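You operate a simulated robot arm through the tools that you are given. There is no shell and no other tool. Be economical: measure what you need, move in short steps, check, and stop when the job is done.

Carry out the task below with a simulated two-armed robot. There is one attempt and no reset: what you move stays moved.

TASK
Take the lid off the ink pot that says "purple" on the top of the front cross table and lay it down there. Take the wooden frame on the top of the front window-side table and put it away on the top of the back cross table. Take the white pattern plate from the top of the front window-side table and leave it on the clear pane there. Put the table sign marked "table d" from the top of the front window-side table on the clear patch of the framing bench and the table sign labelled "table c" on the top of the back cross table. Take the paper disc from the top of the front window-side table and put it on top of the white papers there. Put the piece of clay on the top of the front wall-side table away in the top tray of the trolley. Do these in any order. Set down upright: table sign.

It is judged by the outcome, as a careful person would: the job done as asked, and still so three seconds after it is handed in. It fails if anything else is knocked over, pushed out of place, dropped, spilled or broken. Lids that push on must go on centred and level and be pressed home; caps that screw on are set level and turned clockwise until they are tight.

THE ROBOT
Two 7-joint arms with three-finger grippers on one trunk, on a base that drives. Base frame: it is fixed to the floor where the robot stands at the start and does not move with it; the origin is under the middle of the robot, x ahead of it, y to its left, z up; the surface under the hand at the start is at about z = 0.74. Units: m, degrees, N and s.
The left shoulder is at the start at [0.056, 0.154, 0.953], the right one opposite. With the tool pointing down near the work surface each hand reaches from about 0.24 to 0.64 m from the robot's upright axis, wherever it stands, measured 20 degrees to its own side. Places, roughly: clear pane (21x15x1 cm) [-2.7, -1.5, 0.7]; clear patch of the framing bench (19x27 cm) [-4.58, -1.78, 0.78]; ink pot [0.5, -0.25, 0.75]; paper disc (11x11x4 cm) [-2.7, -1.3, 0.7]; papers (21x15x3 cm) [-2.4, -1.6, 0.8]; pattern plate [-2, -1.75, 0.75]; piece of clay (6x6x4 cm) [-2.7, -0.6, 0.8]; table sign [-2.5, -1.75, 0.75]; top of the back cross table [1.4, 0.2, 0.7]; top tray of the trolley [2.8, -3.4, 0.6]; wooden frame (13x10x5 cm) [-1.6, -1.6, 0.8]. Payload 2.69 kg a hand.
Tool frame (each hand has its own): the origin (TCP) lies between the finger pads and is the grasp point; the fingertips stand 0.029 m ahead of it; z points along the fingers, y is the line along which they close. Largest opening 0.12 m; the body of the gripper starts 0.078 m behind the TCP.
Orientation is that of the tool frame in the base frame, as a unit quaternion [x, y, z, w]. With the fingers straight down and closing along the base's y, the tool's x points along the base's -x, its y along +y and its z along -z.

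THE INTERFACE
- The arms move only by the tool send_rows. It takes "left_moves", "right_moves" or both (then of equal length, played together; a hand with none holds still); each is a list of rows, each a list of 6 numbers: the shift along the tool's x, y, z in mm, then the turn, a rotation vector about the tool's x, y, z in degrees. In form: [[x, y, z, rx, ry, rz], ...]. A call has 1 to 10 rows; each row shifts and turns the commanded pose from where the row before left it, along the tool's axes as they then stand. "left_grip" and "right_grip" are, for a hand that has rows, the closure in counts, from 0 (fully open) to 255 (shut), set as the call begins (left out, the last holds). A row lasts 0.2 s, in which the tool goes at most 0.05 m and 8.6 degrees; a call with a longer step from one row to the next is refused whole, and so is a gripper value outside its range. Where a pose cannot be reached the arm comes as near as it can. A force on the tool above 40 N (or 10 N above the force at the start of the call, whichever is more), or a blocked arm, ends the call early, and 0.2 s more pass. The fingers move at their own pace and stop on an object; they squeeze with about 38 N. The grip force told is the motor's: it shows also when the fingers shut on nothing. Time passes only in rows, and 0.2 s behind the last, so rows that do not move let the fingers close. It gives the time, the measured TCP pose, the force on the tool (base axes), the opening and the grip force at its end, in the units of the frame above (readings bear some noise), with the torque about the TCP (base axes, N m) and any sound that the robot's microphone picked up, and new pictures: "views" is both (left out), scene, wrist or none (wrist: the cameras of the hands that moved).
- Cameras (640 x 400 px; columns grow to the right, rows downward): "scene" is now at [0.1741, -0.0326, 1.1232]; the picture's right is [-0.34, -0.94, 0.00], its down [-0.30, 0.11, -0.95] and it looks along [0.89, -0.32, -0.32] (base axes); focal length 265 px, centre (320, 200). "left" rides on the left gripper at [0.063, 0, -0.104] in its tool frame; the picture's right is [-0.01, 1.00, 0.00], its down [-0.83, 0.00, -0.56] and it looks along [-0.56, 0.00, 0.83] (tool axes); focal length 275 px, centre (320, 200). "right" rides on the right gripper at [0.063, 0, -0.104] in its tool frame; the picture's right is [0.00, 1.00, 0.00], its down [-0.83, 0.00, -0.56] and it looks along [-0.56, 0.00, 0.83] (tool axes); focal length 275 px, centre (320, 200). There is no depth. A picture from a camera that has moved, and an enlarged one, comes with that camera's place and axes in the base frame and with its lens.
- raise_lower(by): slides the trunk up (or, below 0, down) by that many m; the arms and the scene camera ride with it, the base frame stays. It gives what a move gives, with no picture.
- steer(legs): drives the robot by 1 to 6 legs, each [ahead, left, turn to the left] in m, m and degrees, along the robot's own axes; the way and the turn of a leg run together, so that a leg with both is an arc; at most 1.5 m and 180 degrees a leg. The arms and the cameras ride along, it lands a little off, and it stops where it bumps. It gives what a move gives, and a new picture of the scene camera.
- turn_head(pan, tilt): turns the head with the scene camera to pan (to the left, within 80 degrees either way) and tilt (down, from -29 to 69), counted from straight ahead of the robot. It gives what a move gives, and a new picture of the scene camera.
- enlarge(camera, box): a new picture of the part [left, top, right, bottom] of that camera's present view, enlarged. The clock stands still meanwhile.
- close_job(): hands the job in; it is judged then, once.

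Go step by step. Nothing tells you exact positions but the pictures and the camera data: compare them with the known pose of the tool, close in by small moves and look again before you grip or let go. The budget is 196 turns and 260 pictures, counting those below and the enlarged ones. Unless the task says otherwise, let go and move clear before handing in.

The tools are called as name(argument=value, ...) on one line, values as JSON. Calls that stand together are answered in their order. send_rows: Moves the arms, as the interface text tells. Its arguments: {"type":"object","properties":{"left_moves":{"type":"array"},"left_grip":{"type":"number"},"right_moves":{"type":"array"},"right_grip":{"type":"number"},"views":{"type":"string","enum":["both","scene","wrist","none"]}},"required":[]} The other tools are called the same way: raise_lower (by) slides the trunk up or down; steer (legs) drives the base; turn_head (pan, tilt) turns the head that bears the scene camera; enlarge (camera, box) takes an enlarged picture of a part of a camera's view; close_job () hands the job in.

At the start:

```text
t: 0.0
left_eef_pos: [0.4035, 0.041, 1.0295]
left_ee_rot: [0.0, 1.0, 0.0, 0.0]
left_ft_force: [0.2, 0.5, -0.1]
left_moment: [-0.02, -0.02, 0.0]
left_gripper_width: 0.12
left_gripper_force: 0.1
right_eef_pos: [0.4231, -0.3324, 1.0198]
right_ee_rot: [0.0, 1.0, 0.0, 0.0]
right_ft_force: [0.1, -0.1, -0.4]
right_moment: [-0.02, -0.01, -0.01]
right_gripper_width: 0.1197
right_gripper_force: 0.1
trunk travel left (down, up): [-0.325, 0.113]
robot x, y, heading: [0.0032, 0.0022, -0.2]
head pan, tilt: [-20.0, 18.7]
```

scene: 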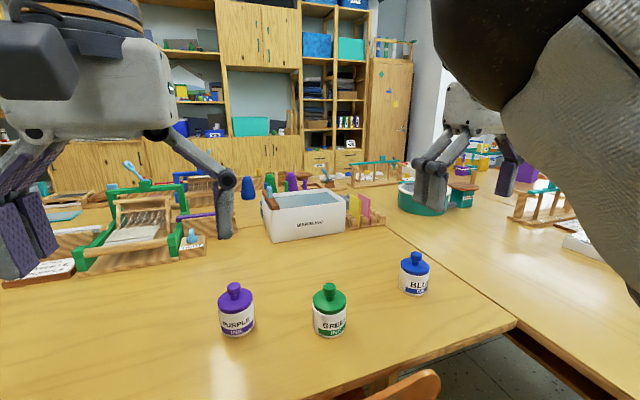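
right: 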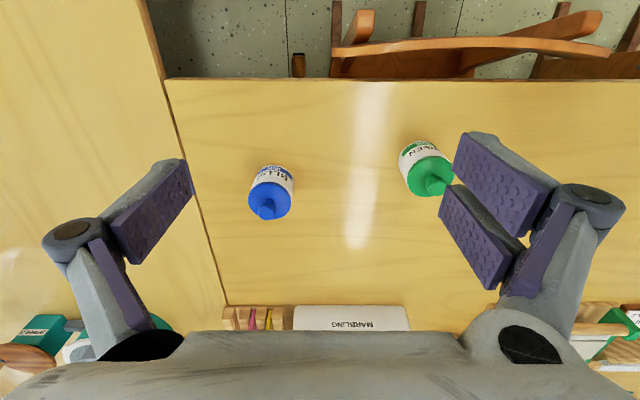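
left: 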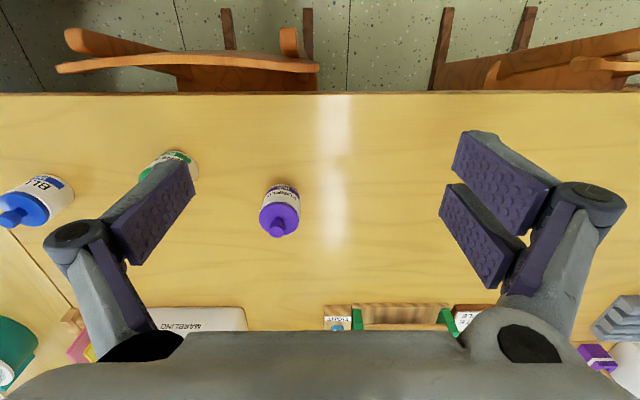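

I see the purple ink pot at about [0.59, -0.02]. I'll look closer at its lid first.

enlarge(camera="scene", box=[180, 260, 380, 360])

turn_head(pan=0, tilt=45)

```text
3.20 times, centred on (280, 310) of scene
camera zoom: at [0.1741, -0.0326, 1.1232], right [-0.34, -0.94, 0.0], down [-0.3, 0.11, -0.95], along [0.89, -0.32, -0.32], focal length 848 px, centre (448, -152)
```

zoom: 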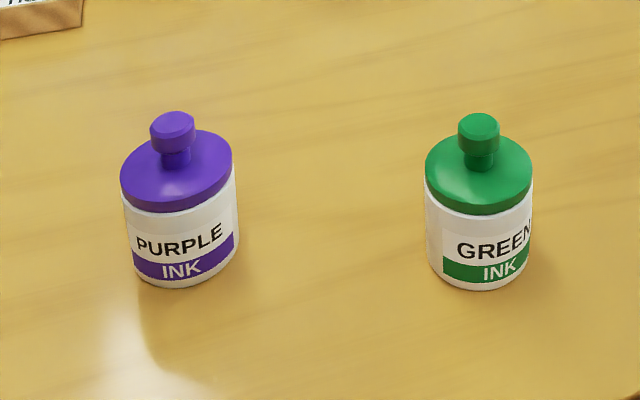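

```text
t: 0.9
left_eef_pos: [0.4045, 0.0396, 1.0293]
left_ee_rot: [-0.001, 1.0, 0.0, 0.0]
left_ft_force: [-0.4, -0.8, 0.2]
left_moment: [0.0, -0.05, -0.04]
left_gripper_width: 0.12
left_gripper_force: 0.1
right_eef_pos: [0.4224, -0.3334, 1.0194]
right_ee_rot: [0.001, 1.0, 0.0, 0.001]
right_ft_force: [0.6, 0.3, 0.0]
right_moment: [0.01, 0.01, 0.02]
right_gripper_width: 0.1199
right_gripper_force: 0.0
trunk travel left (down, up): [-0.325, 0.113]
robot x, y, heading: [0.0011, 0.0018, 0.1]
head pan, tilt: [0.0, 45.0]
camera scene: at [0.1678, -0.0008, 1.0824], right [0.0, -1.0, 0.0], down [-0.71, 0.0, -0.71], along [0.71, 0.0, -0.71], focal length 265 px, centre (320, 200)
```

scene: 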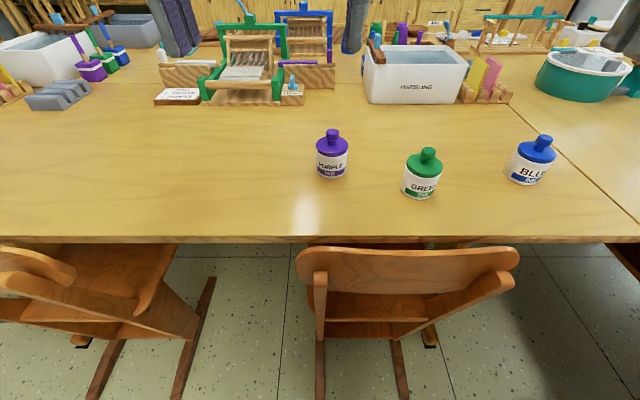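

The pot is 6 cm wide with a knob at about [0.598, -0.02, 0.82]. I'll bring the left hand above it, partly closed, and look.

send_rows(left_moves=[[-38, -12, 16, 0, 0, 0], [-39, -12, 16, 0, 0, 0], [-39, -12, 16, 0, 0, 0], [-39, -12, 16, 0, 0, 0], [-39, -12, 16, 0, 0, 0], [0, 0, 0, 0, 0, 0]], left_grip=110)

```text
t: 2.3
left_eef_pos: [0.5318, -0.0033, 0.9337]
left_ee_rot: [0.0, 1.0, 0.0, 0.001]
left_ft_force: [0.7, -0.2, -0.6]
left_moment: [-0.03, -0.04, 0.0]
left_gripper_width: 0.068
left_gripper_force: 0.1
left hand out of reach, approached as far as the arm can: row 3, 4, 5
right_eef_pos: [0.4218, -0.3336, 1.0193]
right_ee_rot: [0.0, 1.0, 0.0, 0.001]
right_ft_force: [-0.7, 0.4, 0.0]
right_moment: [-0.01, 0.0, 0.0]
right_gripper_width: 0.12
right_gripper_force: 0.0
trunk travel left (down, up): [-0.325, 0.113]
robot x, y, heading: [-0.0001, -0.0032, 0.2]
head pan, tilt: [0.0, 45.0]
camera scene: at [0.1675, -0.0006, 1.0824], right [0.0, -1.0, 0.0], down [-0.71, 0.0, -0.71], along [0.71, 0.0, -0.71], focal length 265 px, centre (320, 200)
camera left: at [0.4678, -0.0038, 1.0365], right [0.01, 1.0, 0.0], down [0.83, 0.0, 0.56], along [0.56, 0.0, -0.83], focal length 275 px, centre (320, 200)
```

scene: 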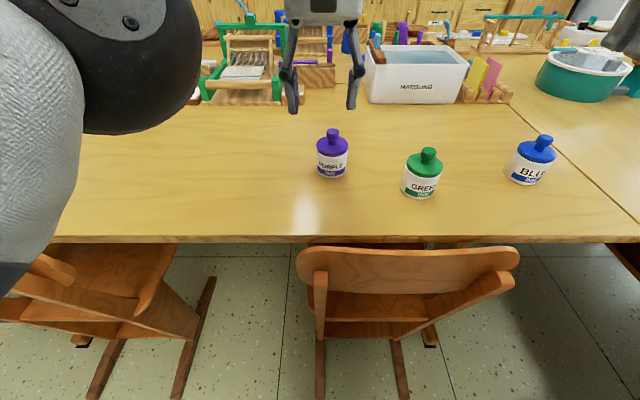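
left: 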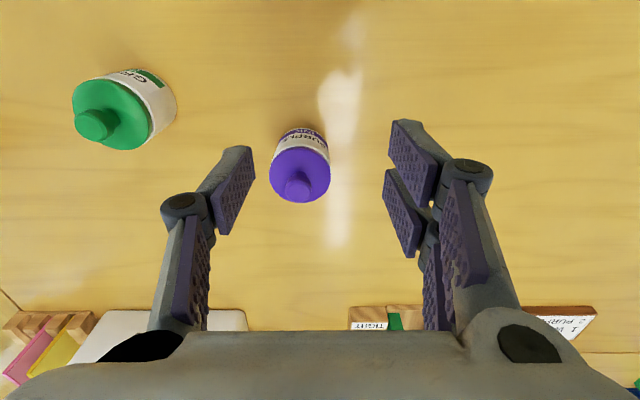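

The reach is short at this height. I'll raise the trunk so the arm can extend lower relative to the shoulder.

raise_lower(by=0.1)

send_rows(left_moves=[[-10, -5, 40, 0, 0, 0], [-20, -7, 40, 0, 0, 0], [-20, -6, 40, 0, 0, 0], [-9, -2, 0, 0, 0, 0], [0, 0, 0, 0, 0, 0]])

```text
t: 3.6
left_eef_pos: [0.4761, -0.0028, 1.1793]
left_ee_rot: [0.0, 0.99, 0.0, 0.143]
left_ft_force: [0.0, 0.4, 0.1]
left_moment: [-0.03, 0.0, -0.02]
left_gripper_width: 0.0683
left_gripper_force: 0.1
right_eef_pos: [0.4252, -0.3323, 1.1182]
right_ee_rot: [0.0, 1.0, 0.0, -0.001]
right_ft_force: [-0.4, -0.1, -0.9]
right_moment: [0.0, 0.06, 0.0]
right_gripper_width: 0.12
right_gripper_force: 0.0
trunk travel left (down, up): [-0.425, 0.013]
robot x, y, heading: [0.0034, -0.0011, 0.2]
head pan, tilt: [0.0, 45.0]
```

```text
t: 4.8
left_eef_pos: [0.5356, -0.0196, 1.0753]
left_ee_rot: [-0.005, 0.99, -0.003, 0.142]
left_ft_force: [0.3, 0.2, 0.2]
left_moment: [-0.02, 0.02, 0.0]
left_gripper_width: 0.0684
left_gripper_force: 0.1
left hand out of reach, approached as far as the arm can: row 2, 3, 4
right_eef_pos: [0.4228, -0.3328, 1.1198]
right_ee_rot: [0.0, 1.0, 0.0, 0.001]
right_ft_force: [-0.5, -0.2, -0.7]
right_moment: [0.01, -0.01, -0.02]
right_gripper_width: 0.1197
right_gripper_force: 0.0
trunk travel left (down, up): [-0.425, 0.013]
robot x, y, heading: [-0.0036, -0.0016, 0.1]
head pan, tilt: [0.0, 45.0]
camera scene: at [0.1004, -0.0007, 1.1986], right [0.0, -1.0, 0.0], down [-0.71, 0.0, -0.71], along [0.71, 0.0, -0.71], focal length 265 px, centre (320, 200)
camera left: at [0.4439, -0.0189, 1.1555], right [0.0, 1.0, 0.0], down [0.64, 0.01, 0.77], along [0.77, 0.0, -0.64], focal length 275 px, centre (320, 200)
```

scene: 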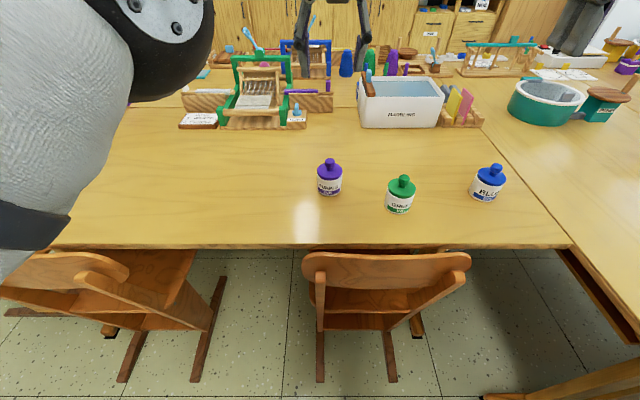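
left: 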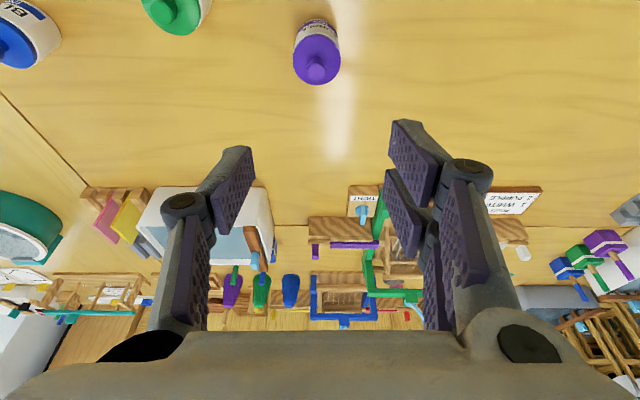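

Raising the trunk actually pulled the shoulders back. I'll lower it to the starting height and somewhat below, which should bring the shoulders forward, and level the hand again.

raise_lower(by=-0.1)

send_rows(left_moves=[[40, 0, 0, 0, 8.2, 0], [10, 0, 0, 0, 8.1, 0], [0, 0, 0, 0, 0, 0]], views="none")

raise_lower(by=-0.06)

```text
t: 6.2
left_eef_pos: [0.5301, -0.0224, 0.9755]
left_ee_rot: [0.0, 0.989, 0.0, 0.145]
left_ft_force: [-0.3, -0.6, 1.2]
left_moment: [-0.01, -0.01, -0.01]
left_gripper_width: 0.0683
left_gripper_force: 0.1
right_eef_pos: [0.4228, -0.3321, 1.0212]
right_ee_rot: [0.0, 1.0, 0.0, 0.001]
right_ft_force: [0.0, -0.1, 0.0]
right_moment: [0.01, -0.01, -0.01]
right_gripper_width: 0.12
right_gripper_force: 0.0
trunk travel left (down, up): [-0.325, 0.113]
robot x, y, heading: [-0.0002, 0.0023, 0.1]
head pan, tilt: [0.0, 45.0]
```

```text
t: 7.0
left_eef_pos: [0.4828, -0.0205, 0.9622]
left_ee_rot: [0.0, 1.0, -0.001, 0.001]
left_ft_force: [-0.3, 0.3, -0.2]
left_moment: [0.01, -0.01, 0.01]
left_gripper_width: 0.0684
left_gripper_force: 0.1
right_eef_pos: [0.4226, -0.3326, 1.0191]
right_ee_rot: [0.0, 1.0, 0.0, 0.001]
right_ft_force: [0.2, 0.1, -0.2]
right_moment: [0.0, 0.01, 0.03]
right_gripper_width: 0.12
right_gripper_force: 0.0
trunk travel left (down, up): [-0.325, 0.113]
robot x, y, heading: [0.0014, -0.0014, 0.1]
head pan, tilt: [0.0, 45.0]
```

```text
t: 8.0
left_eef_pos: [0.4833, -0.0217, 0.9028]
left_ee_rot: [0.0, 1.0, -0.001, 0.001]
left_ft_force: [0.3, 0.0, -0.6]
left_moment: [-0.02, 0.0, -0.01]
left_gripper_width: 0.0683
left_gripper_force: 0.0
right_eef_pos: [0.4218, -0.3318, 0.96]
right_ee_rot: [0.0, 1.0, 0.0, 0.001]
right_ft_force: [-0.5, 0.5, 0.0]
right_moment: [-0.02, 0.0, -0.03]
right_gripper_width: 0.1199
right_gripper_force: 0.1
trunk travel left (down, up): [-0.265, 0.173]
robot x, y, heading: [-0.0037, 0.0024, -0.0]
head pan, tilt: [0.0, 45.0]
```

Now move forward over the knob at this height.

send_rows(left_moves=[[-36, 0, 0, 0, 0, 0], [-36, 0, 0, 0, 0, 0], [-36, -1, 0, 0, 0, 0], [0, 0, 0, 0, 0, 0]])

```text
t: 9.0
left_eef_pos: [0.5373, -0.0011, 0.8882]
left_ee_rot: [0.001, 1.0, -0.001, 0.002]
left_ft_force: [0.1, 0.7, -0.4]
left_moment: [-0.01, 0.01, -0.01]
left_gripper_width: 0.068
left_gripper_force: 0.1
left hand out of reach, approached as far as the arm can: row 2, 3
right_eef_pos: [0.4219, -0.3328, 0.9592]
right_ee_rot: [0.0, 1.0, 0.0, 0.002]
right_ft_force: [0.2, -0.8, -0.5]
right_moment: [0.02, -0.01, 0.02]
right_gripper_width: 0.1204
right_gripper_force: 0.2
trunk travel left (down, up): [-0.265, 0.173]
robot x, y, heading: [-0.0012, 0.0026, -0.2]
head pan, tilt: [0.0, 45.0]
camera scene: at [0.183, -0.0009, 1.0215], right [0.0, -1.0, 0.0], down [-0.71, 0.0, -0.71], along [0.71, 0.0, -0.71], focal length 265 px, centre (320, 200)
camera left: at [0.4741, -0.0003, 0.9899], right [0.01, 1.0, 0.0], down [0.83, 0.0, 0.56], along [0.56, 0.0, -0.83], focal length 275 px, centre (320, 200)
```

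scene: 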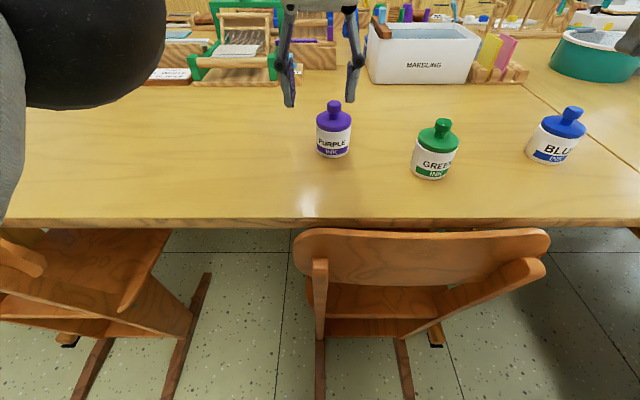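
left: 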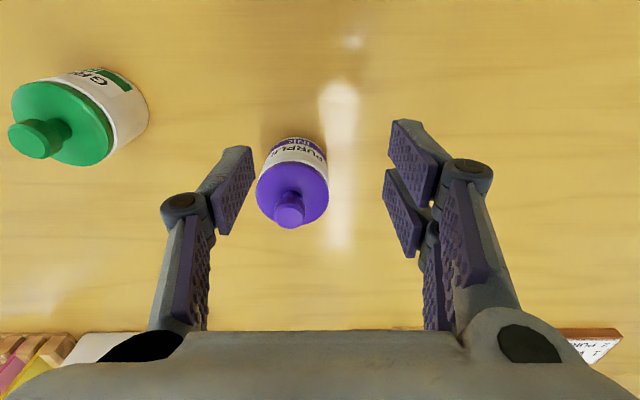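

Straight down doesn't reach; pitching the tool forward should. I'll tilt the hand about 25° tips-forward above the knob.

send_rows(left_moves=[[0, 0, 0, 0, -8.5, 0], [0, 0, 0, 0, -8.5, 0], [0, 0, 0, 0, -8, 0], [0, 0, 0, 0, 0, 0]])

```text
t: 10.0
left_eef_pos: [0.5393, 0.0002, 0.8869]
left_ee_rot: [0.0, 0.976, -0.002, 0.219]
left_ft_force: [0.2, -0.7, 0.0]
left_moment: [0.01, -0.01, -0.02]
left_gripper_width: 0.0684
left_gripper_force: 0.0
right_eef_pos: [0.4235, -0.3334, 0.9588]
right_ee_rot: [0.0, 1.0, 0.0, 0.001]
right_ft_force: [0.0, 0.3, -1.3]
right_moment: [0.03, 0.03, 0.03]
right_gripper_width: 0.12
right_gripper_force: 0.0
trunk travel left (down, up): [-0.265, 0.173]
robot x, y, heading: [-0.0006, 0.0029, 0.2]
head pan, tilt: [0.0, 45.0]
camera scene: at [0.1832, -0.0007, 1.0214], right [0.0, -1.0, 0.0], down [-0.71, 0.0, -0.71], along [0.71, 0.0, -0.71], focal length 265 px, centre (320, 200)
camera left: at [0.4356, -0.0001, 0.9528], right [0.01, 1.0, 0.0], down [0.51, 0.0, 0.86], along [0.86, -0.01, -0.51], focal length 275 px, centre (320, 200)
```

scene: 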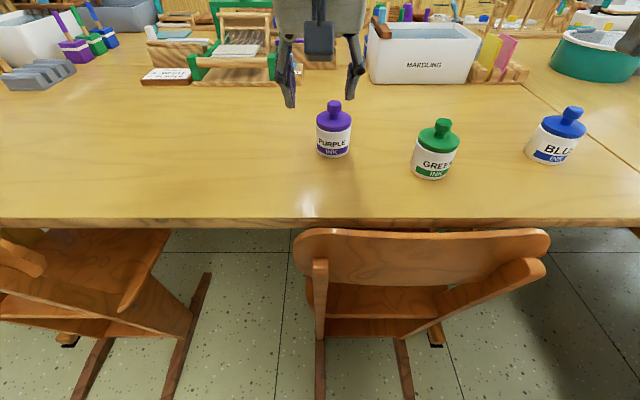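
left: 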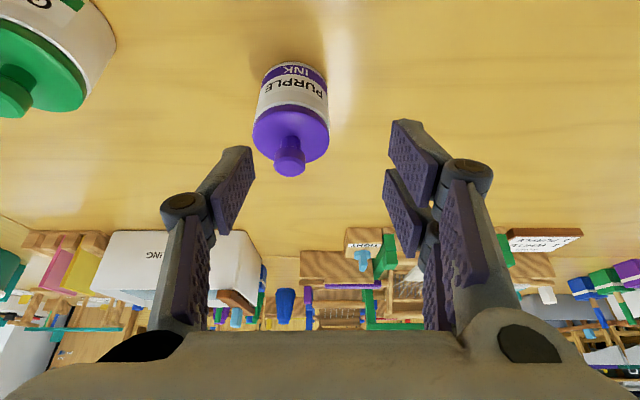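

The commands restart from the reached pose, so I'll now shift forward with the tilted hand.

send_rows(left_moves=[[-23, -11, 11, 0, 0, 0], [-23, -11, 11, 0, 0, 0], [0, 0, 0, 0, 0, 0]])

```text
t: 10.8
left_eef_pos: [0.588, -0.022, 0.8875]
left_ee_rot: [0.0, 0.976, 0.0, 0.218]
left_ft_force: [-0.3, 0.3, 0.1]
left_moment: [-0.03, -0.01, -0.02]
left_gripper_width: 0.0683
left_gripper_force: 0.1
right_eef_pos: [0.4222, -0.3322, 0.9596]
right_ee_rot: [0.0, 1.0, -0.001, 0.001]
right_ft_force: [1.1, -0.5, -0.4]
right_moment: [-0.04, 0.02, 0.0]
right_gripper_width: 0.1198
right_gripper_force: 0.1
trunk travel left (down, up): [-0.265, 0.173]
robot x, y, heading: [0.0009, 0.0006, 0.1]
head pan, tilt: [0.0, 45.0]
camera scene: at [0.1831, -0.0006, 1.0214], right [0.0, -1.0, 0.0], down [-0.71, 0.0, -0.71], along [0.71, 0.0, -0.71], focal length 265 px, centre (320, 200)
camera left: at [0.4861, -0.0218, 0.9531], right [0.01, 1.0, 0.0], down [0.52, 0.0, 0.86], along [0.86, 0.0, -0.52], focal length 275 px, centre (320, 200)
```

scene: 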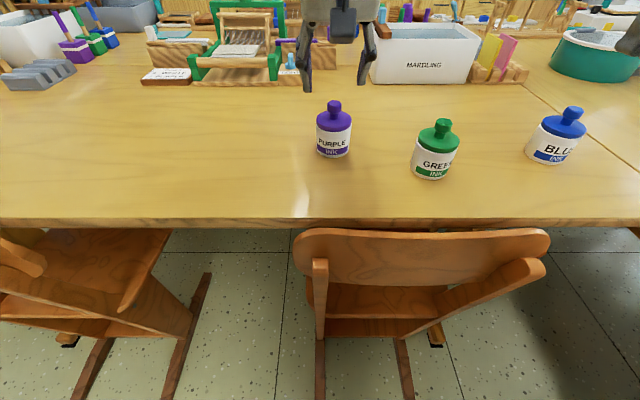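
left: 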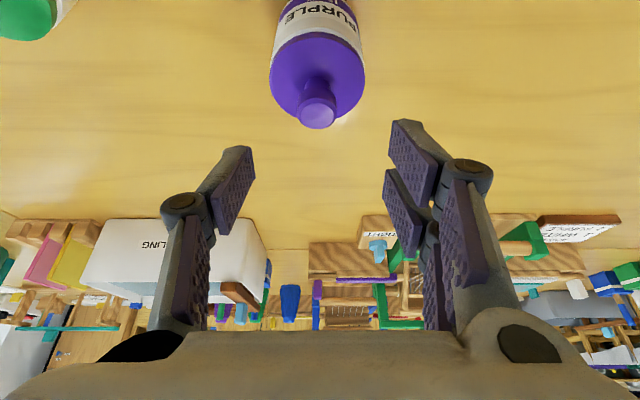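

Knob at about [0.59, -0.023, 0.82]. Lower the tips to just above the lid disc.

send_rows(left_moves=[[14, -1, 20, 0, 0, 0], [13, 0, 18, 0, 0, 0], [0, 0, 0, 0, 0, 0]])

enlarge(camera="scene", box=[260, 60, 420, 160])

```text
t: 11.6
left_eef_pos: [0.5802, -0.0215, 0.8411]
left_ee_rot: [0.0, 0.976, 0.0, 0.218]
left_ft_force: [0.1, 0.0, -0.3]
left_moment: [0.0, 0.0, 0.04]
left_gripper_width: 0.0682
left_gripper_force: 0.0
right_eef_pos: [0.4232, -0.3312, 0.9593]
right_ee_rot: [0.0, 1.0, 0.0, 0.0]
right_ft_force: [-0.2, 0.7, -0.9]
right_moment: [0.0, 0.03, -0.02]
right_gripper_width: 0.1199
right_gripper_force: 0.1
trunk travel left (down, up): [-0.265, 0.173]
robot x, y, heading: [-0.0005, 0.004, 0.0]
head pan, tilt: [0.0, 45.0]
camera scene: at [0.1832, -0.0007, 1.0214], right [0.0, -1.0, 0.0], down [-0.71, 0.0, -0.71], along [0.71, 0.0, -0.71], focal length 265 px, centre (320, 200)
camera left: at [0.4785, -0.0226, 0.9069], right [0.0, 1.0, 0.0], down [0.52, 0.0, 0.86], along [0.86, 0.0, -0.52], focal length 275 px, centre (320, 200)
```

scene: 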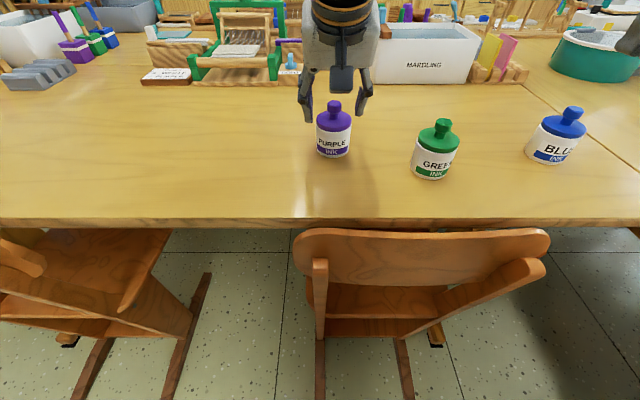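
left: 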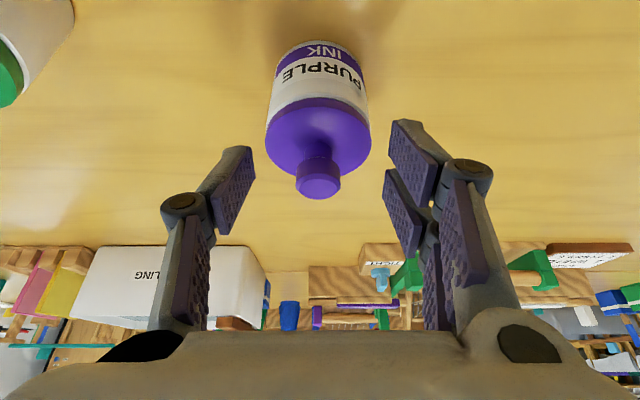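

```text
4.00 times, centred on (340, 110) of scene
camera zoom: at [0.1832, -0.0007, 1.0214], right [0.0, -1.0, 0.0], down [-0.71, 0.0, -0.71], along [0.71, 0.0, -0.71], focal length 1060 px, centre (240, 560)
```

zoom: 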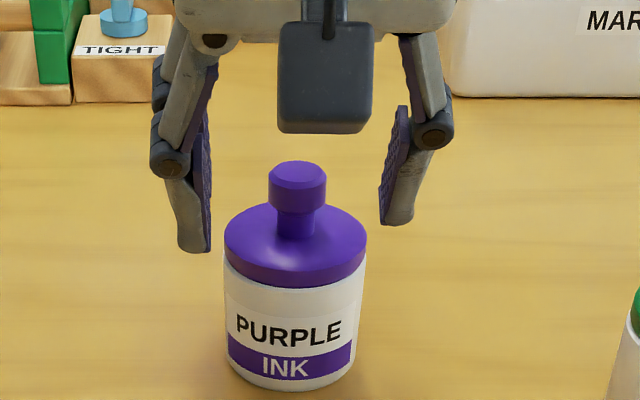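

The longer finger's tip may be level with the lid's rim, so I'll rise 6 mm before closing on the knob.

send_rows(left_moves=[[-2.6, -1.5, -5.4, 0, 0, 0], [0, 0, 0, 0, 0, 0]], views="none")

send_rows(left_moves=[[0, 0, 0, 0, 0, 0], [0, 0, 0, 0, 0, 0], [0, 0, 0, 0, 0, 0]], left_grip=255)

enlarge(camera="scene", box=[260, 60, 420, 160])

```text
t: 12.2
left_eef_pos: [0.5804, -0.0239, 0.8471]
left_ee_rot: [0.0, 0.976, -0.001, 0.218]
left_ft_force: [-0.1, -0.3, 0.1]
left_moment: [-0.02, -0.02, 0.0]
left_gripper_width: 0.0684
left_gripper_force: 0.1
right_eef_pos: [0.4224, -0.332, 0.961]
right_ee_rot: [0.001, 1.0, 0.0, 0.001]
right_ft_force: [0.4, 0.1, 0.2]
right_moment: [0.0, 0.01, 0.0]
right_gripper_width: 0.1201
right_gripper_force: 0.1
trunk travel left (down, up): [-0.265, 0.173]
robot x, y, heading: [0.0013, 0.0058, -0.4]
head pan, tilt: [0.0, 45.0]
```

```text
t: 13.0
left_eef_pos: [0.5804, -0.0237, 0.8467]
left_ee_rot: [0.0, 0.976, 0.0, 0.218]
left_ft_force: [0.1, -0.2, 0.2]
left_moment: [-0.03, -0.01, 0.03]
left_gripper_width: 0.0222
left_gripper_force: 38.0
right_eef_pos: [0.4224, -0.3323, 0.9585]
right_ee_rot: [0.0, 1.0, 0.0, 0.0]
right_ft_force: [-0.1, -0.5, 0.0]
right_moment: [-0.01, 0.01, 0.0]
right_gripper_width: 0.12
right_gripper_force: 0.0
trunk travel left (down, up): [-0.265, 0.173]
robot x, y, heading: [-0.0014, 0.0022, 0.0]
head pan, tilt: [0.0, 45.0]
heard: snap
camera scene: at [0.1832, -0.0007, 1.0214], right [0.0, -1.0, 0.0], down [-0.71, 0.0, -0.71], along [0.71, 0.0, -0.71], focal length 265 px, centre (320, 200)
camera left: at [0.4786, -0.0244, 0.9127], right [0.01, 1.0, 0.0], down [0.52, 0.0, 0.86], along [0.86, 0.0, -0.52], focal length 275 px, centre (320, 200)
```

scene: 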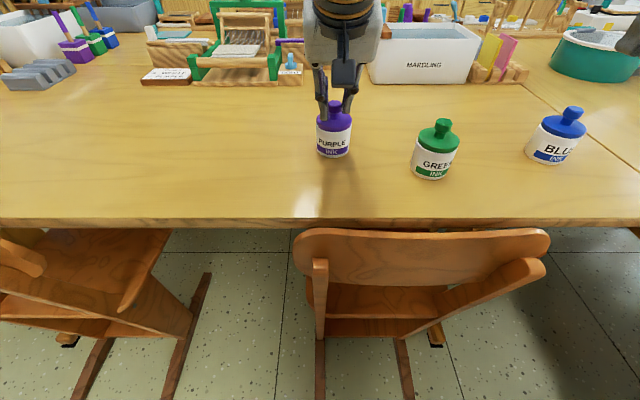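
left: 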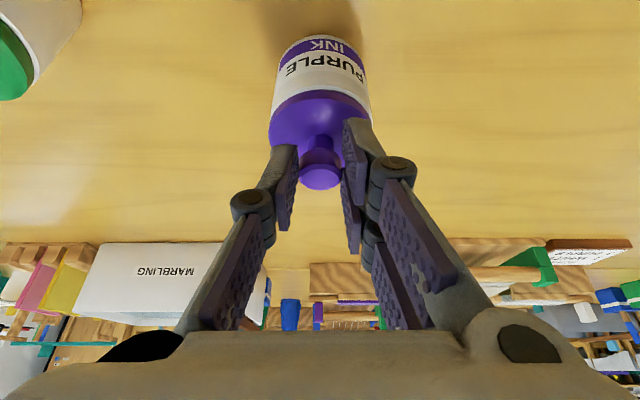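

```text
4.00 times, centred on (340, 110) of scene
camera zoom: at [0.1832, -0.0007, 1.0214], right [0.0, -1.0, 0.0], down [-0.71, 0.0, -0.71], along [0.71, 0.0, -0.71], focal length 1060 px, centre (240, 560)
```

zoom: 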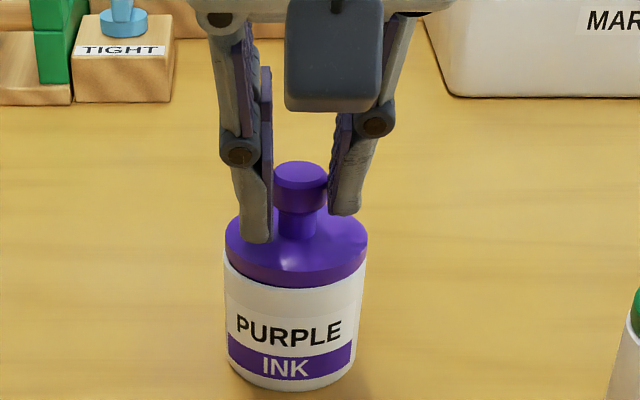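

The knob is gripped. Lift gently and see whether the lid comes off alone.

send_rows(left_moves=[[-2.2, 0, -4.5, 0, 0, 0], [-2.2, 0, -4.5, 0, 0, 0], [-4.4, 0, -9, 0, 0, 0], [0, 0, 0, 0, 0, 0]])

enlarge(camera="scene", box=[260, 60, 420, 160])

```text
t: 14.0
left_eef_pos: [0.581, -0.0246, 0.867]
left_ee_rot: [-0.001, 0.976, 0.0, 0.219]
left_ft_force: [-0.1, -0.1, -0.2]
left_moment: [-0.01, 0.01, 0.0]
left_gripper_width: 0.0223
left_gripper_force: 38.1
right_eef_pos: [0.4235, -0.332, 0.9605]
right_ee_rot: [0.0, 1.0, 0.0, 0.001]
right_ft_force: [0.3, -0.8, -0.4]
right_moment: [-0.03, -0.01, 0.03]
right_gripper_width: 0.1202
right_gripper_force: 0.0
trunk travel left (down, up): [-0.265, 0.173]
robot x, y, heading: [-0.0012, -0.0006, -0.0]
head pan, tilt: [0.0, 45.0]
camera scene: at [0.1832, -0.0007, 1.0214], right [0.0, -1.0, 0.0], down [-0.71, 0.0, -0.71], along [0.71, 0.0, -0.71], focal length 265 px, centre (320, 200)
camera left: at [0.4787, -0.0251, 0.9325], right [0.01, 1.0, 0.0], down [0.52, 0.0, 0.86], along [0.86, 0.0, -0.52], focal length 275 px, centre (320, 200)
```

scene: 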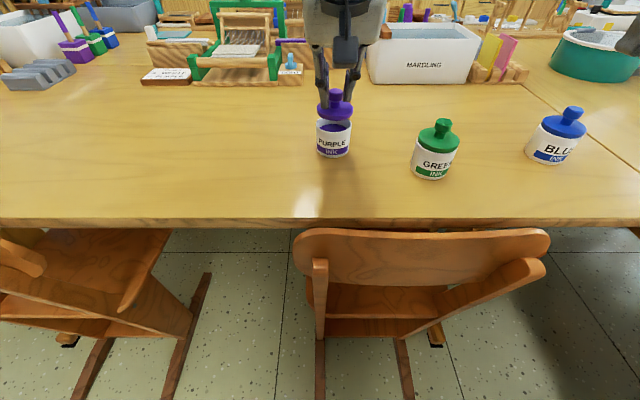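
left: 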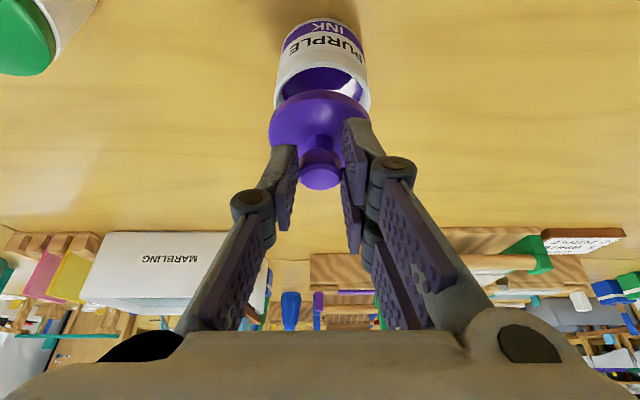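

```text
4.00 times, centred on (340, 110) of scene
camera zoom: at [0.1832, -0.0007, 1.0214], right [0.0, -1.0, 0.0], down [-0.71, 0.0, -0.71], along [0.71, 0.0, -0.71], focal length 1060 px, centre (240, 560)
```

zoom: 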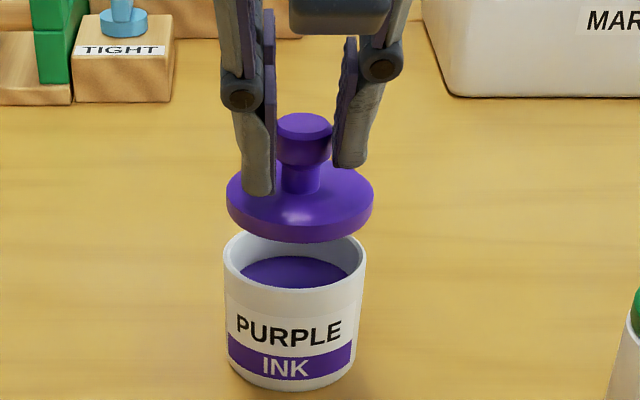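

The lid is off and the pot stayed. I'll carry it to clear table at about [0.53, 0.1].

send_rows(left_moves=[[-11, 0, -23, 0, 0, 0], [10, 30, -6, 0, 0, 0], [15, 30, -6, 0, 0, 0], [15, 30, -6, 0, 0, 0], [5, 35, -3, 0, 0, 0], [15, 0, 32, 0, 0, 0], [15, 0, 32, 0, 0, 0], [0, 0, 0, 0, 0, 0]])

enlarge(camera="scene", box=[160, 80, 360, 205])

```text
t: 15.8
left_eef_pos: [0.5324, 0.1019, 0.8214]
left_ee_rot: [0.001, 0.976, -0.001, 0.217]
left_ft_force: [-0.5, -0.4, 0.3]
left_moment: [0.0, 0.03, 0.03]
left_gripper_width: 0.0
left_gripper_force: 28.2
right_eef_pos: [0.4227, -0.3331, 0.96]
right_ee_rot: [0.0, 1.0, 0.0, 0.001]
right_ft_force: [0.3, 0.8, 0.2]
right_moment: [-0.01, -0.01, 0.02]
right_gripper_width: 0.12
right_gripper_force: 0.1
trunk travel left (down, up): [-0.265, 0.173]
robot x, y, heading: [0.0037, 0.0019, 0.1]
head pan, tilt: [0.0, 45.0]
camera scene: at [0.1832, -0.0007, 1.0214], right [0.0, -1.0, 0.0], down [-0.71, 0.0, -0.71], along [0.71, 0.0, -0.71], focal length 265 px, centre (320, 200)
camera left: at [0.4304, 0.1015, 0.8873], right [0.01, 1.0, 0.0], down [0.52, 0.0, 0.86], along [0.86, 0.0, -0.52], focal length 275 px, centre (320, 200)
```

scene: 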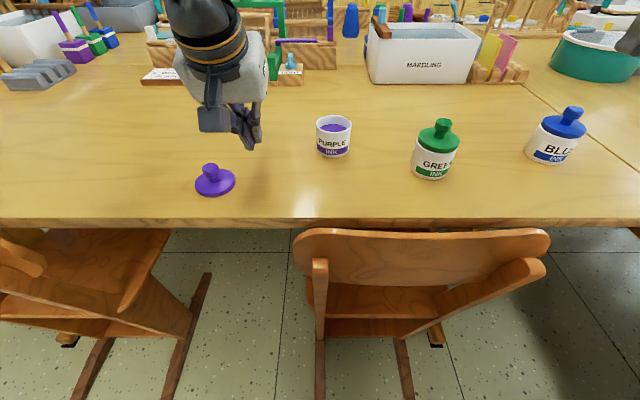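
left: 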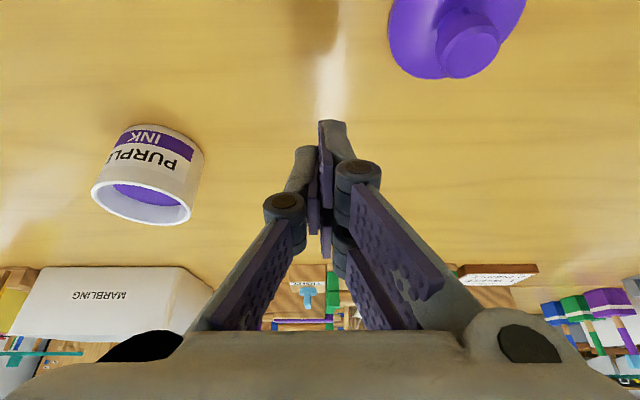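

```text
3.20 times, centred on (260, 142) of scene
camera zoom: at [0.1832, -0.0007, 1.0214], right [0.0, -1.0, 0.0], down [-0.71, 0.0, -0.71], along [0.71, 0.0, -0.71], focal length 848 px, centre (512, 384)
```

zoom: 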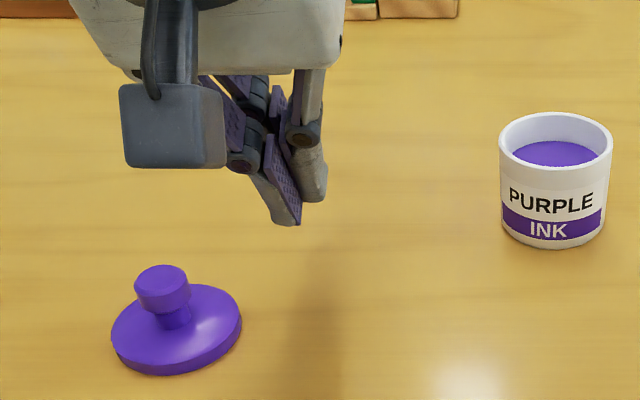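

The lid slipped from the grip but lies flat and upright on the table, which is what's wanted. I'll lift the left hand, level it and pull back, then survey the room.

send_rows(left_moves=[[-15, 0, -35, 0, 0, 0], [-15, 0, -35, 0, 8.5, 0], [30, 0, -25, 0, 8.5, 0], [40, 10, -15, 0, 8, 0], [45, 10, -10, 0, 0, 0], [0, 0, 0, 0, 0, 0]], views="none")

turn_head(pan=0, tilt=15)

turn_head(pan=-75, tilt=20)

turn_head(pan=75, tilt=20)

```text
t: 17.2
left_eef_pos: [0.4049, 0.1212, 0.9324]
left_ee_rot: [0.0, 1.0, 0.0, 0.001]
left_ft_force: [-0.5, 0.5, -0.7]
left_moment: [0.02, -0.02, 0.01]
left_gripper_width: 0.0001
left_gripper_force: 28.2
right_eef_pos: [0.4221, -0.3321, 0.9597]
right_ee_rot: [0.0, 1.0, 0.0, 0.001]
right_ft_force: [0.6, 0.6, -0.7]
right_moment: [0.02, 0.02, 0.02]
right_gripper_width: 0.1198
right_gripper_force: 0.1
trunk travel left (down, up): [-0.265, 0.173]
robot x, y, heading: [0.002, 0.001, -0.1]
head pan, tilt: [0.0, 45.0]
```

```text
t: 18.1
left_eef_pos: [0.4047, 0.1198, 0.9303]
left_ee_rot: [0.0, 1.0, -0.001, 0.001]
left_ft_force: [0.7, -0.3, 0.4]
left_moment: [-0.02, -0.04, 0.0]
left_gripper_width: 0.0
left_gripper_force: 28.3
right_eef_pos: [0.4225, -0.3326, 0.9595]
right_ee_rot: [0.0, 1.0, 0.0, 0.0]
right_ft_force: [-0.8, -0.4, 1.0]
right_moment: [0.01, -0.04, 0.01]
right_gripper_width: 0.12
right_gripper_force: 0.0
trunk travel left (down, up): [-0.265, 0.173]
robot x, y, heading: [0.0007, -0.0008, -0.2]
head pan, tilt: [0.0, 15.0]
camera scene: at [0.1953, -0.0007, 1.0681], right [0.0, -1.0, 0.0], down [-0.26, 0.0, -0.97], along [0.97, 0.0, -0.26], focal length 265 px, centre (320, 200)
```

scene: 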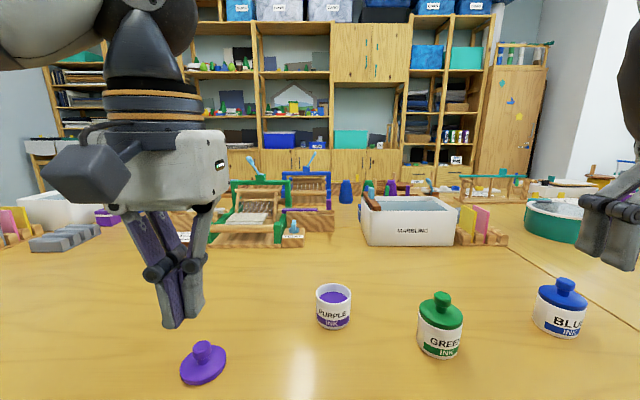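

```text
t: 19.6
left_eef_pos: [0.4052, 0.1199, 0.9315]
left_ee_rot: [-0.001, 1.0, -0.001, 0.001]
left_ft_force: [-1.3, 0.1, -0.3]
left_moment: [-0.02, 0.02, -0.02]
left_gripper_width: 0.0003
left_gripper_force: 28.1
right_eef_pos: [0.4234, -0.3331, 0.959]
right_ee_rot: [0.0, 1.0, 0.0, 0.0]
right_ft_force: [0.1, 0.3, 0.5]
right_moment: [-0.02, 0.0, 0.03]
right_gripper_width: 0.12
right_gripper_force: 0.1
trunk travel left (down, up): [-0.265, 0.173]
robot x, y, heading: [-0.0018, -0.0005, 0.2]
head pan, tilt: [-75.0, 20.0]
camera scene: at [0.1261, -0.0906, 1.0601], right [-0.97, -0.26, 0.0], down [-0.09, 0.33, -0.94], along [0.24, -0.91, -0.34], focal length 265 px, centre (320, 200)
```

scene: 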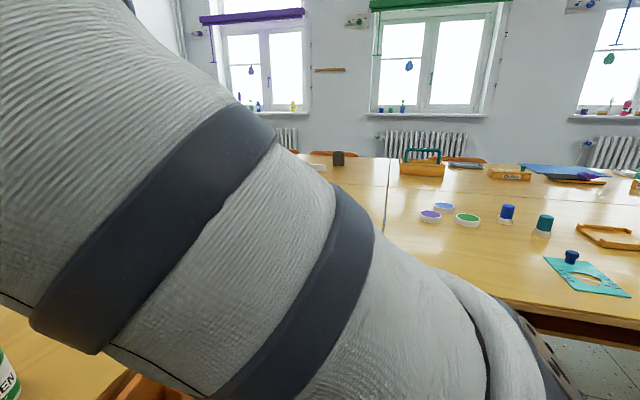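

```text
t: 21.9
left_eef_pos: [0.4055, 0.1221, 0.9311]
left_ee_rot: [0.001, 1.0, -0.001, 0.002]
left_ft_force: [-0.5, 1.2, -0.2]
left_moment: [0.01, 0.0, -0.02]
left_gripper_width: 0.0
left_gripper_force: 28.7
right_eef_pos: [0.4222, -0.3332, 0.9595]
right_ee_rot: [0.001, 1.0, 0.0, 0.0]
right_ft_force: [-0.5, -0.2, 0.0]
right_moment: [0.02, 0.01, 0.0]
right_gripper_width: 0.1199
right_gripper_force: 0.3
trunk travel left (down, up): [-0.265, 0.173]
robot x, y, heading: [0.0012, -0.0011, 0.1]
head pan, tilt: [75.0, 20.0]
camera scene: at [0.126, 0.0892, 1.0601], right [0.97, -0.26, 0.0], down [-0.09, -0.33, -0.94], along [0.24, 0.91, -0.34], focal length 265 px, centre (320, 200)
```

scene: 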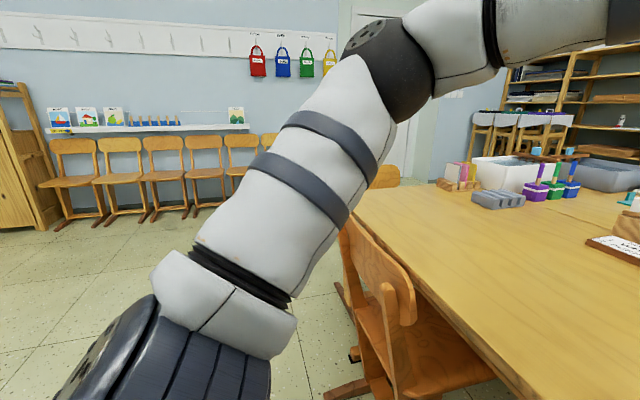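

U-shaped tables; the other stations are behind me. I'll raise the trunk, back off a little and turn left to look behind.

raise_lower(by=0.06)

turn_head(pan=0, tilt=20)

steer(legs=[[-0.15, 0, 0], [0, 0, 150]])

```text
t: 22.9
left_eef_pos: [0.406, 0.1213, 0.9911]
left_ee_rot: [-0.001, 1.0, -0.001, 0.001]
left_ft_force: [0.4, -0.2, -0.9]
left_moment: [-0.03, -0.04, 0.01]
left_gripper_width: 0.0
left_gripper_force: 28.5
right_eef_pos: [0.4233, -0.3315, 1.0198]
right_ee_rot: [0.001, 1.0, 0.0, 0.001]
right_ft_force: [0.3, -0.4, -0.3]
right_moment: [0.0, -0.01, -0.01]
right_gripper_width: 0.1202
right_gripper_force: 0.1
trunk travel left (down, up): [-0.325, 0.113]
robot x, y, heading: [0.0005, 0.001, -0.2]
head pan, tilt: [75.0, 20.0]
```

```text
t: 24.4
left_eef_pos: [0.4062, 0.1217, 0.9912]
left_ee_rot: [0.0, 1.0, -0.001, 0.001]
left_ft_force: [-0.5, -0.5, 1.0]
left_moment: [0.0, 0.0, 0.03]
left_gripper_width: 0.0003
left_gripper_force: 27.9
right_eef_pos: [0.4234, -0.3318, 1.0192]
right_ee_rot: [0.0, 1.0, 0.0, 0.001]
right_ft_force: [-0.3, 0.7, -0.3]
right_moment: [0.01, 0.01, 0.0]
right_gripper_width: 0.1197
right_gripper_force: 0.0
trunk travel left (down, up): [-0.325, 0.113]
robot x, y, heading: [0.0005, -0.0001, 0.3]
head pan, tilt: [0.0, 20.0]
camera scene: at [0.1795, -0.0006, 1.121], right [0.0, -1.0, 0.0], down [-0.34, 0.0, -0.94], along [0.94, 0.0, -0.34], focal length 265 px, centre (320, 200)
```

scene: 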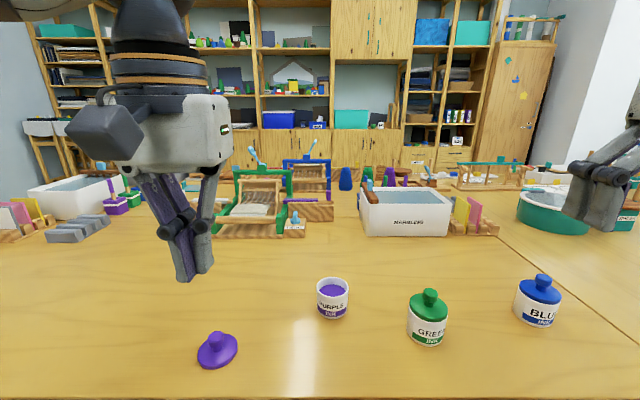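

```text
t: 32.0
left_eef_pos: [-0.5668, 0.0885, 0.9914]
left_ee_rot: [0.969, -0.248, -0.001, -0.001]
left_ft_force: [-0.3, 0.4, 0.4]
left_moment: [-0.01, 0.02, 0.0]
left_gripper_width: 0.0002
left_gripper_force: 28.7
right_eef_pos: [-0.3628, 0.4942, 1.0201]
right_ee_rot: [0.969, -0.248, -0.001, -0.001]
right_ft_force: [0.7, -0.2, 0.3]
right_moment: [0.02, 0.01, -0.03]
right_gripper_width: 0.1202
right_gripper_force: 0.0
trunk travel left (down, up): [-0.325, 0.113]
robot x, y, heading: [-0.1511, 0.0002, 151.6]
head pan, tilt: [0.0, 20.0]
camera scene: at [-0.3093, 0.0853, 1.121], right [0.48, 0.88, 0.0], down [0.3, -0.16, -0.94], along [-0.82, 0.45, -0.34], focal length 265 px, centre (320, 200)
```

scene: 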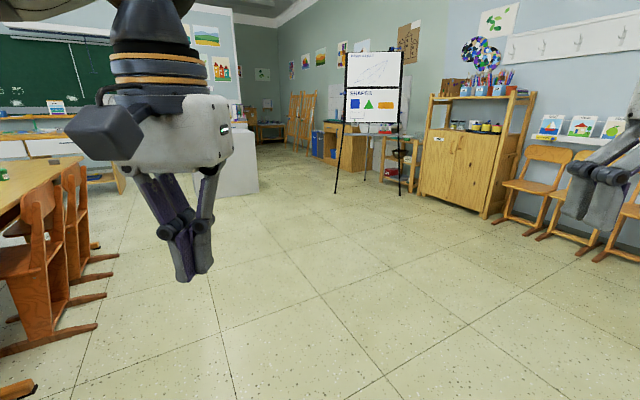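

turn_head(pan=50, tilt=15)

turn_head(pan=78, tilt=25)

```text
t: 33.2
left_eef_pos: [-0.5667, 0.0881, 0.9916]
left_ee_rot: [0.969, -0.247, -0.002, -0.001]
left_ft_force: [-0.2, -0.2, 0.4]
left_moment: [0.02, 0.01, 0.03]
left_gripper_width: 0.0001
left_gripper_force: 28.5
right_eef_pos: [-0.3631, 0.4952, 1.0199]
right_ee_rot: [0.969, -0.248, -0.001, 0.0]
right_ft_force: [-1.1, -0.2, -0.9]
right_moment: [0.03, -0.03, 0.0]
right_gripper_width: 0.1202
right_gripper_force: 0.1
trunk travel left (down, up): [-0.325, 0.113]
robot x, y, heading: [-0.1514, 0.0018, 151.2]
head pan, tilt: [50.0, 15.0]
camera scene: at [-0.3146, 0.0067, 1.1291], right [-0.36, 0.93, 0.0], down [0.24, 0.09, -0.97], along [-0.9, -0.35, -0.26], focal length 265 px, centre (320, 200)
```

scene: 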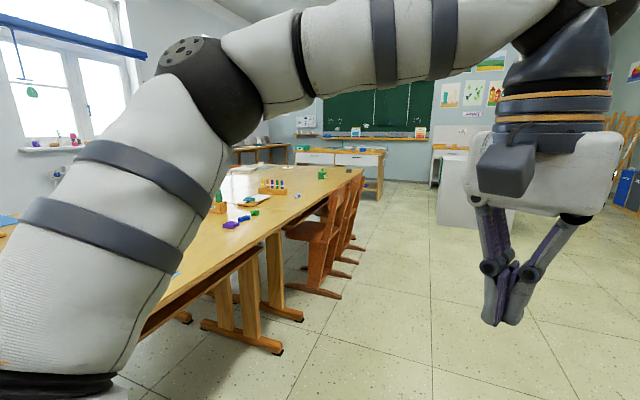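

```text
t: 34.1
left_eef_pos: [-0.5661, 0.0896, 0.9917]
left_ee_rot: [0.969, -0.248, -0.002, -0.002]
left_ft_force: [-0.8, 0.4, 0.0]
left_moment: [-0.01, 0.0, 0.0]
left_gripper_width: 0.0001
left_gripper_force: 28.6
right_eef_pos: [-0.3639, 0.494, 1.0204]
right_ee_rot: [0.969, -0.247, -0.001, 0.0]
right_ft_force: [-0.4, 0.5, -0.3]
right_moment: [0.01, 0.0, 0.0]
right_gripper_width: 0.1199
right_gripper_force: 0.1
trunk travel left (down, up): [-0.325, 0.113]
robot x, y, heading: [-0.1557, -0.0, 151.3]
head pan, tilt: [78.0, 25.0]
camera scene: at [-0.2877, -0.0292, 1.1129], right [-0.76, 0.65, 0.0], down [0.28, 0.32, -0.91], along [-0.59, -0.69, -0.42], focal length 265 px, centre (320, 200)
```

scene: 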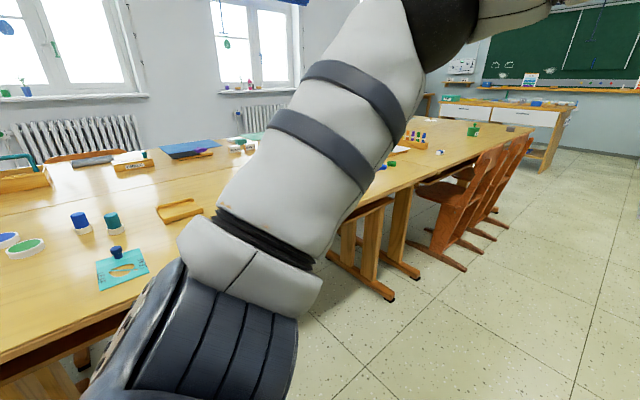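

The wall-side table's clear aisle is ahead. I'll drive along it to about x=-2.6 and face the tables.

steer(legs=[[0, 0, 28.7], [1.2, -0.4, 0], [1.2, 0, 0], [0, 0, 90]])

turn_head(pan=0, tilt=25)

```text
t: 51.6
left_eef_pos: [-2.4288, 0.0028, 0.9907]
left_ee_rot: [0.695, 0.719, -0.001, 0.001]
left_ft_force: [-0.2, 0.4, 0.3]
left_moment: [0.01, 0.0, -0.01]
left_gripper_width: 0.0
left_gripper_force: 28.4
right_eef_pos: [-2.8813, -0.0311, 1.0193]
right_ee_rot: [0.694, 0.72, 0.0, 0.001]
right_ft_force: [-0.3, 0.4, -0.3]
right_moment: [0.04, 0.01, 0.0]
right_gripper_width: 0.1198
right_gripper_force: 0.0
trunk travel left (down, up): [-0.325, 0.113]
robot x, y, heading: [-2.5678, 0.4038, -88.0]
head pan, tilt: [78.0, 25.0]
camera scene: at [-2.4699, 0.3007, 1.1129], right [-0.17, -0.98, 0.0], down [-0.42, 0.07, -0.91], along [0.89, -0.16, -0.42], focal length 265 px, centre (320, 200)
```

scene: 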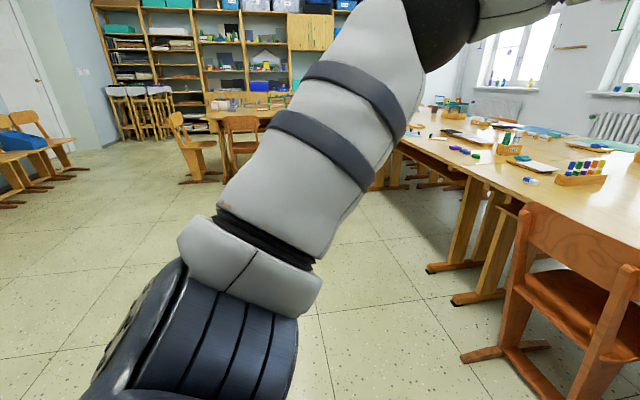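

```text
t: 53.1
left_eef_pos: [-2.4296, 0.0028, 0.9904]
left_ee_rot: [0.695, 0.719, -0.002, 0.001]
left_ft_force: [-0.4, -0.4, -0.2]
left_moment: [-0.04, 0.0, 0.0]
left_gripper_width: 0.0
left_gripper_force: 28.5
right_eef_pos: [-2.8809, -0.032, 1.0188]
right_ee_rot: [0.695, 0.719, -0.001, 0.0]
right_ft_force: [0.5, -0.2, -0.4]
right_moment: [0.06, 0.0, -0.01]
right_gripper_width: 0.1202
right_gripper_force: 0.0
trunk travel left (down, up): [-0.325, 0.113]
robot x, y, heading: [-2.5641, 0.4071, -87.9]
head pan, tilt: [0.0, 25.0]
camera scene: at [-2.5573, 0.2245, 1.1129], right [-1.0, -0.04, 0.0], down [-0.02, 0.42, -0.91], along [0.03, -0.91, -0.42], focal length 265 px, centre (320, 200)
```

scene: 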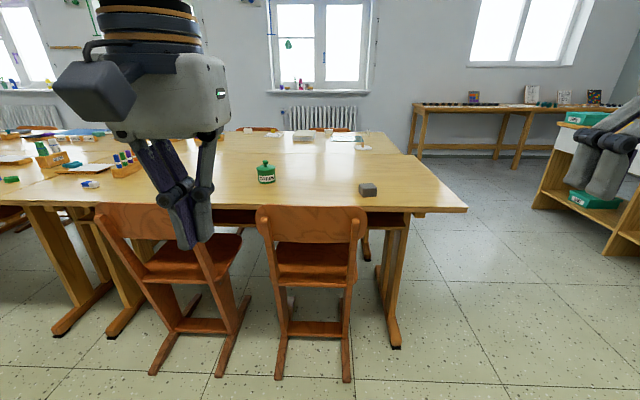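

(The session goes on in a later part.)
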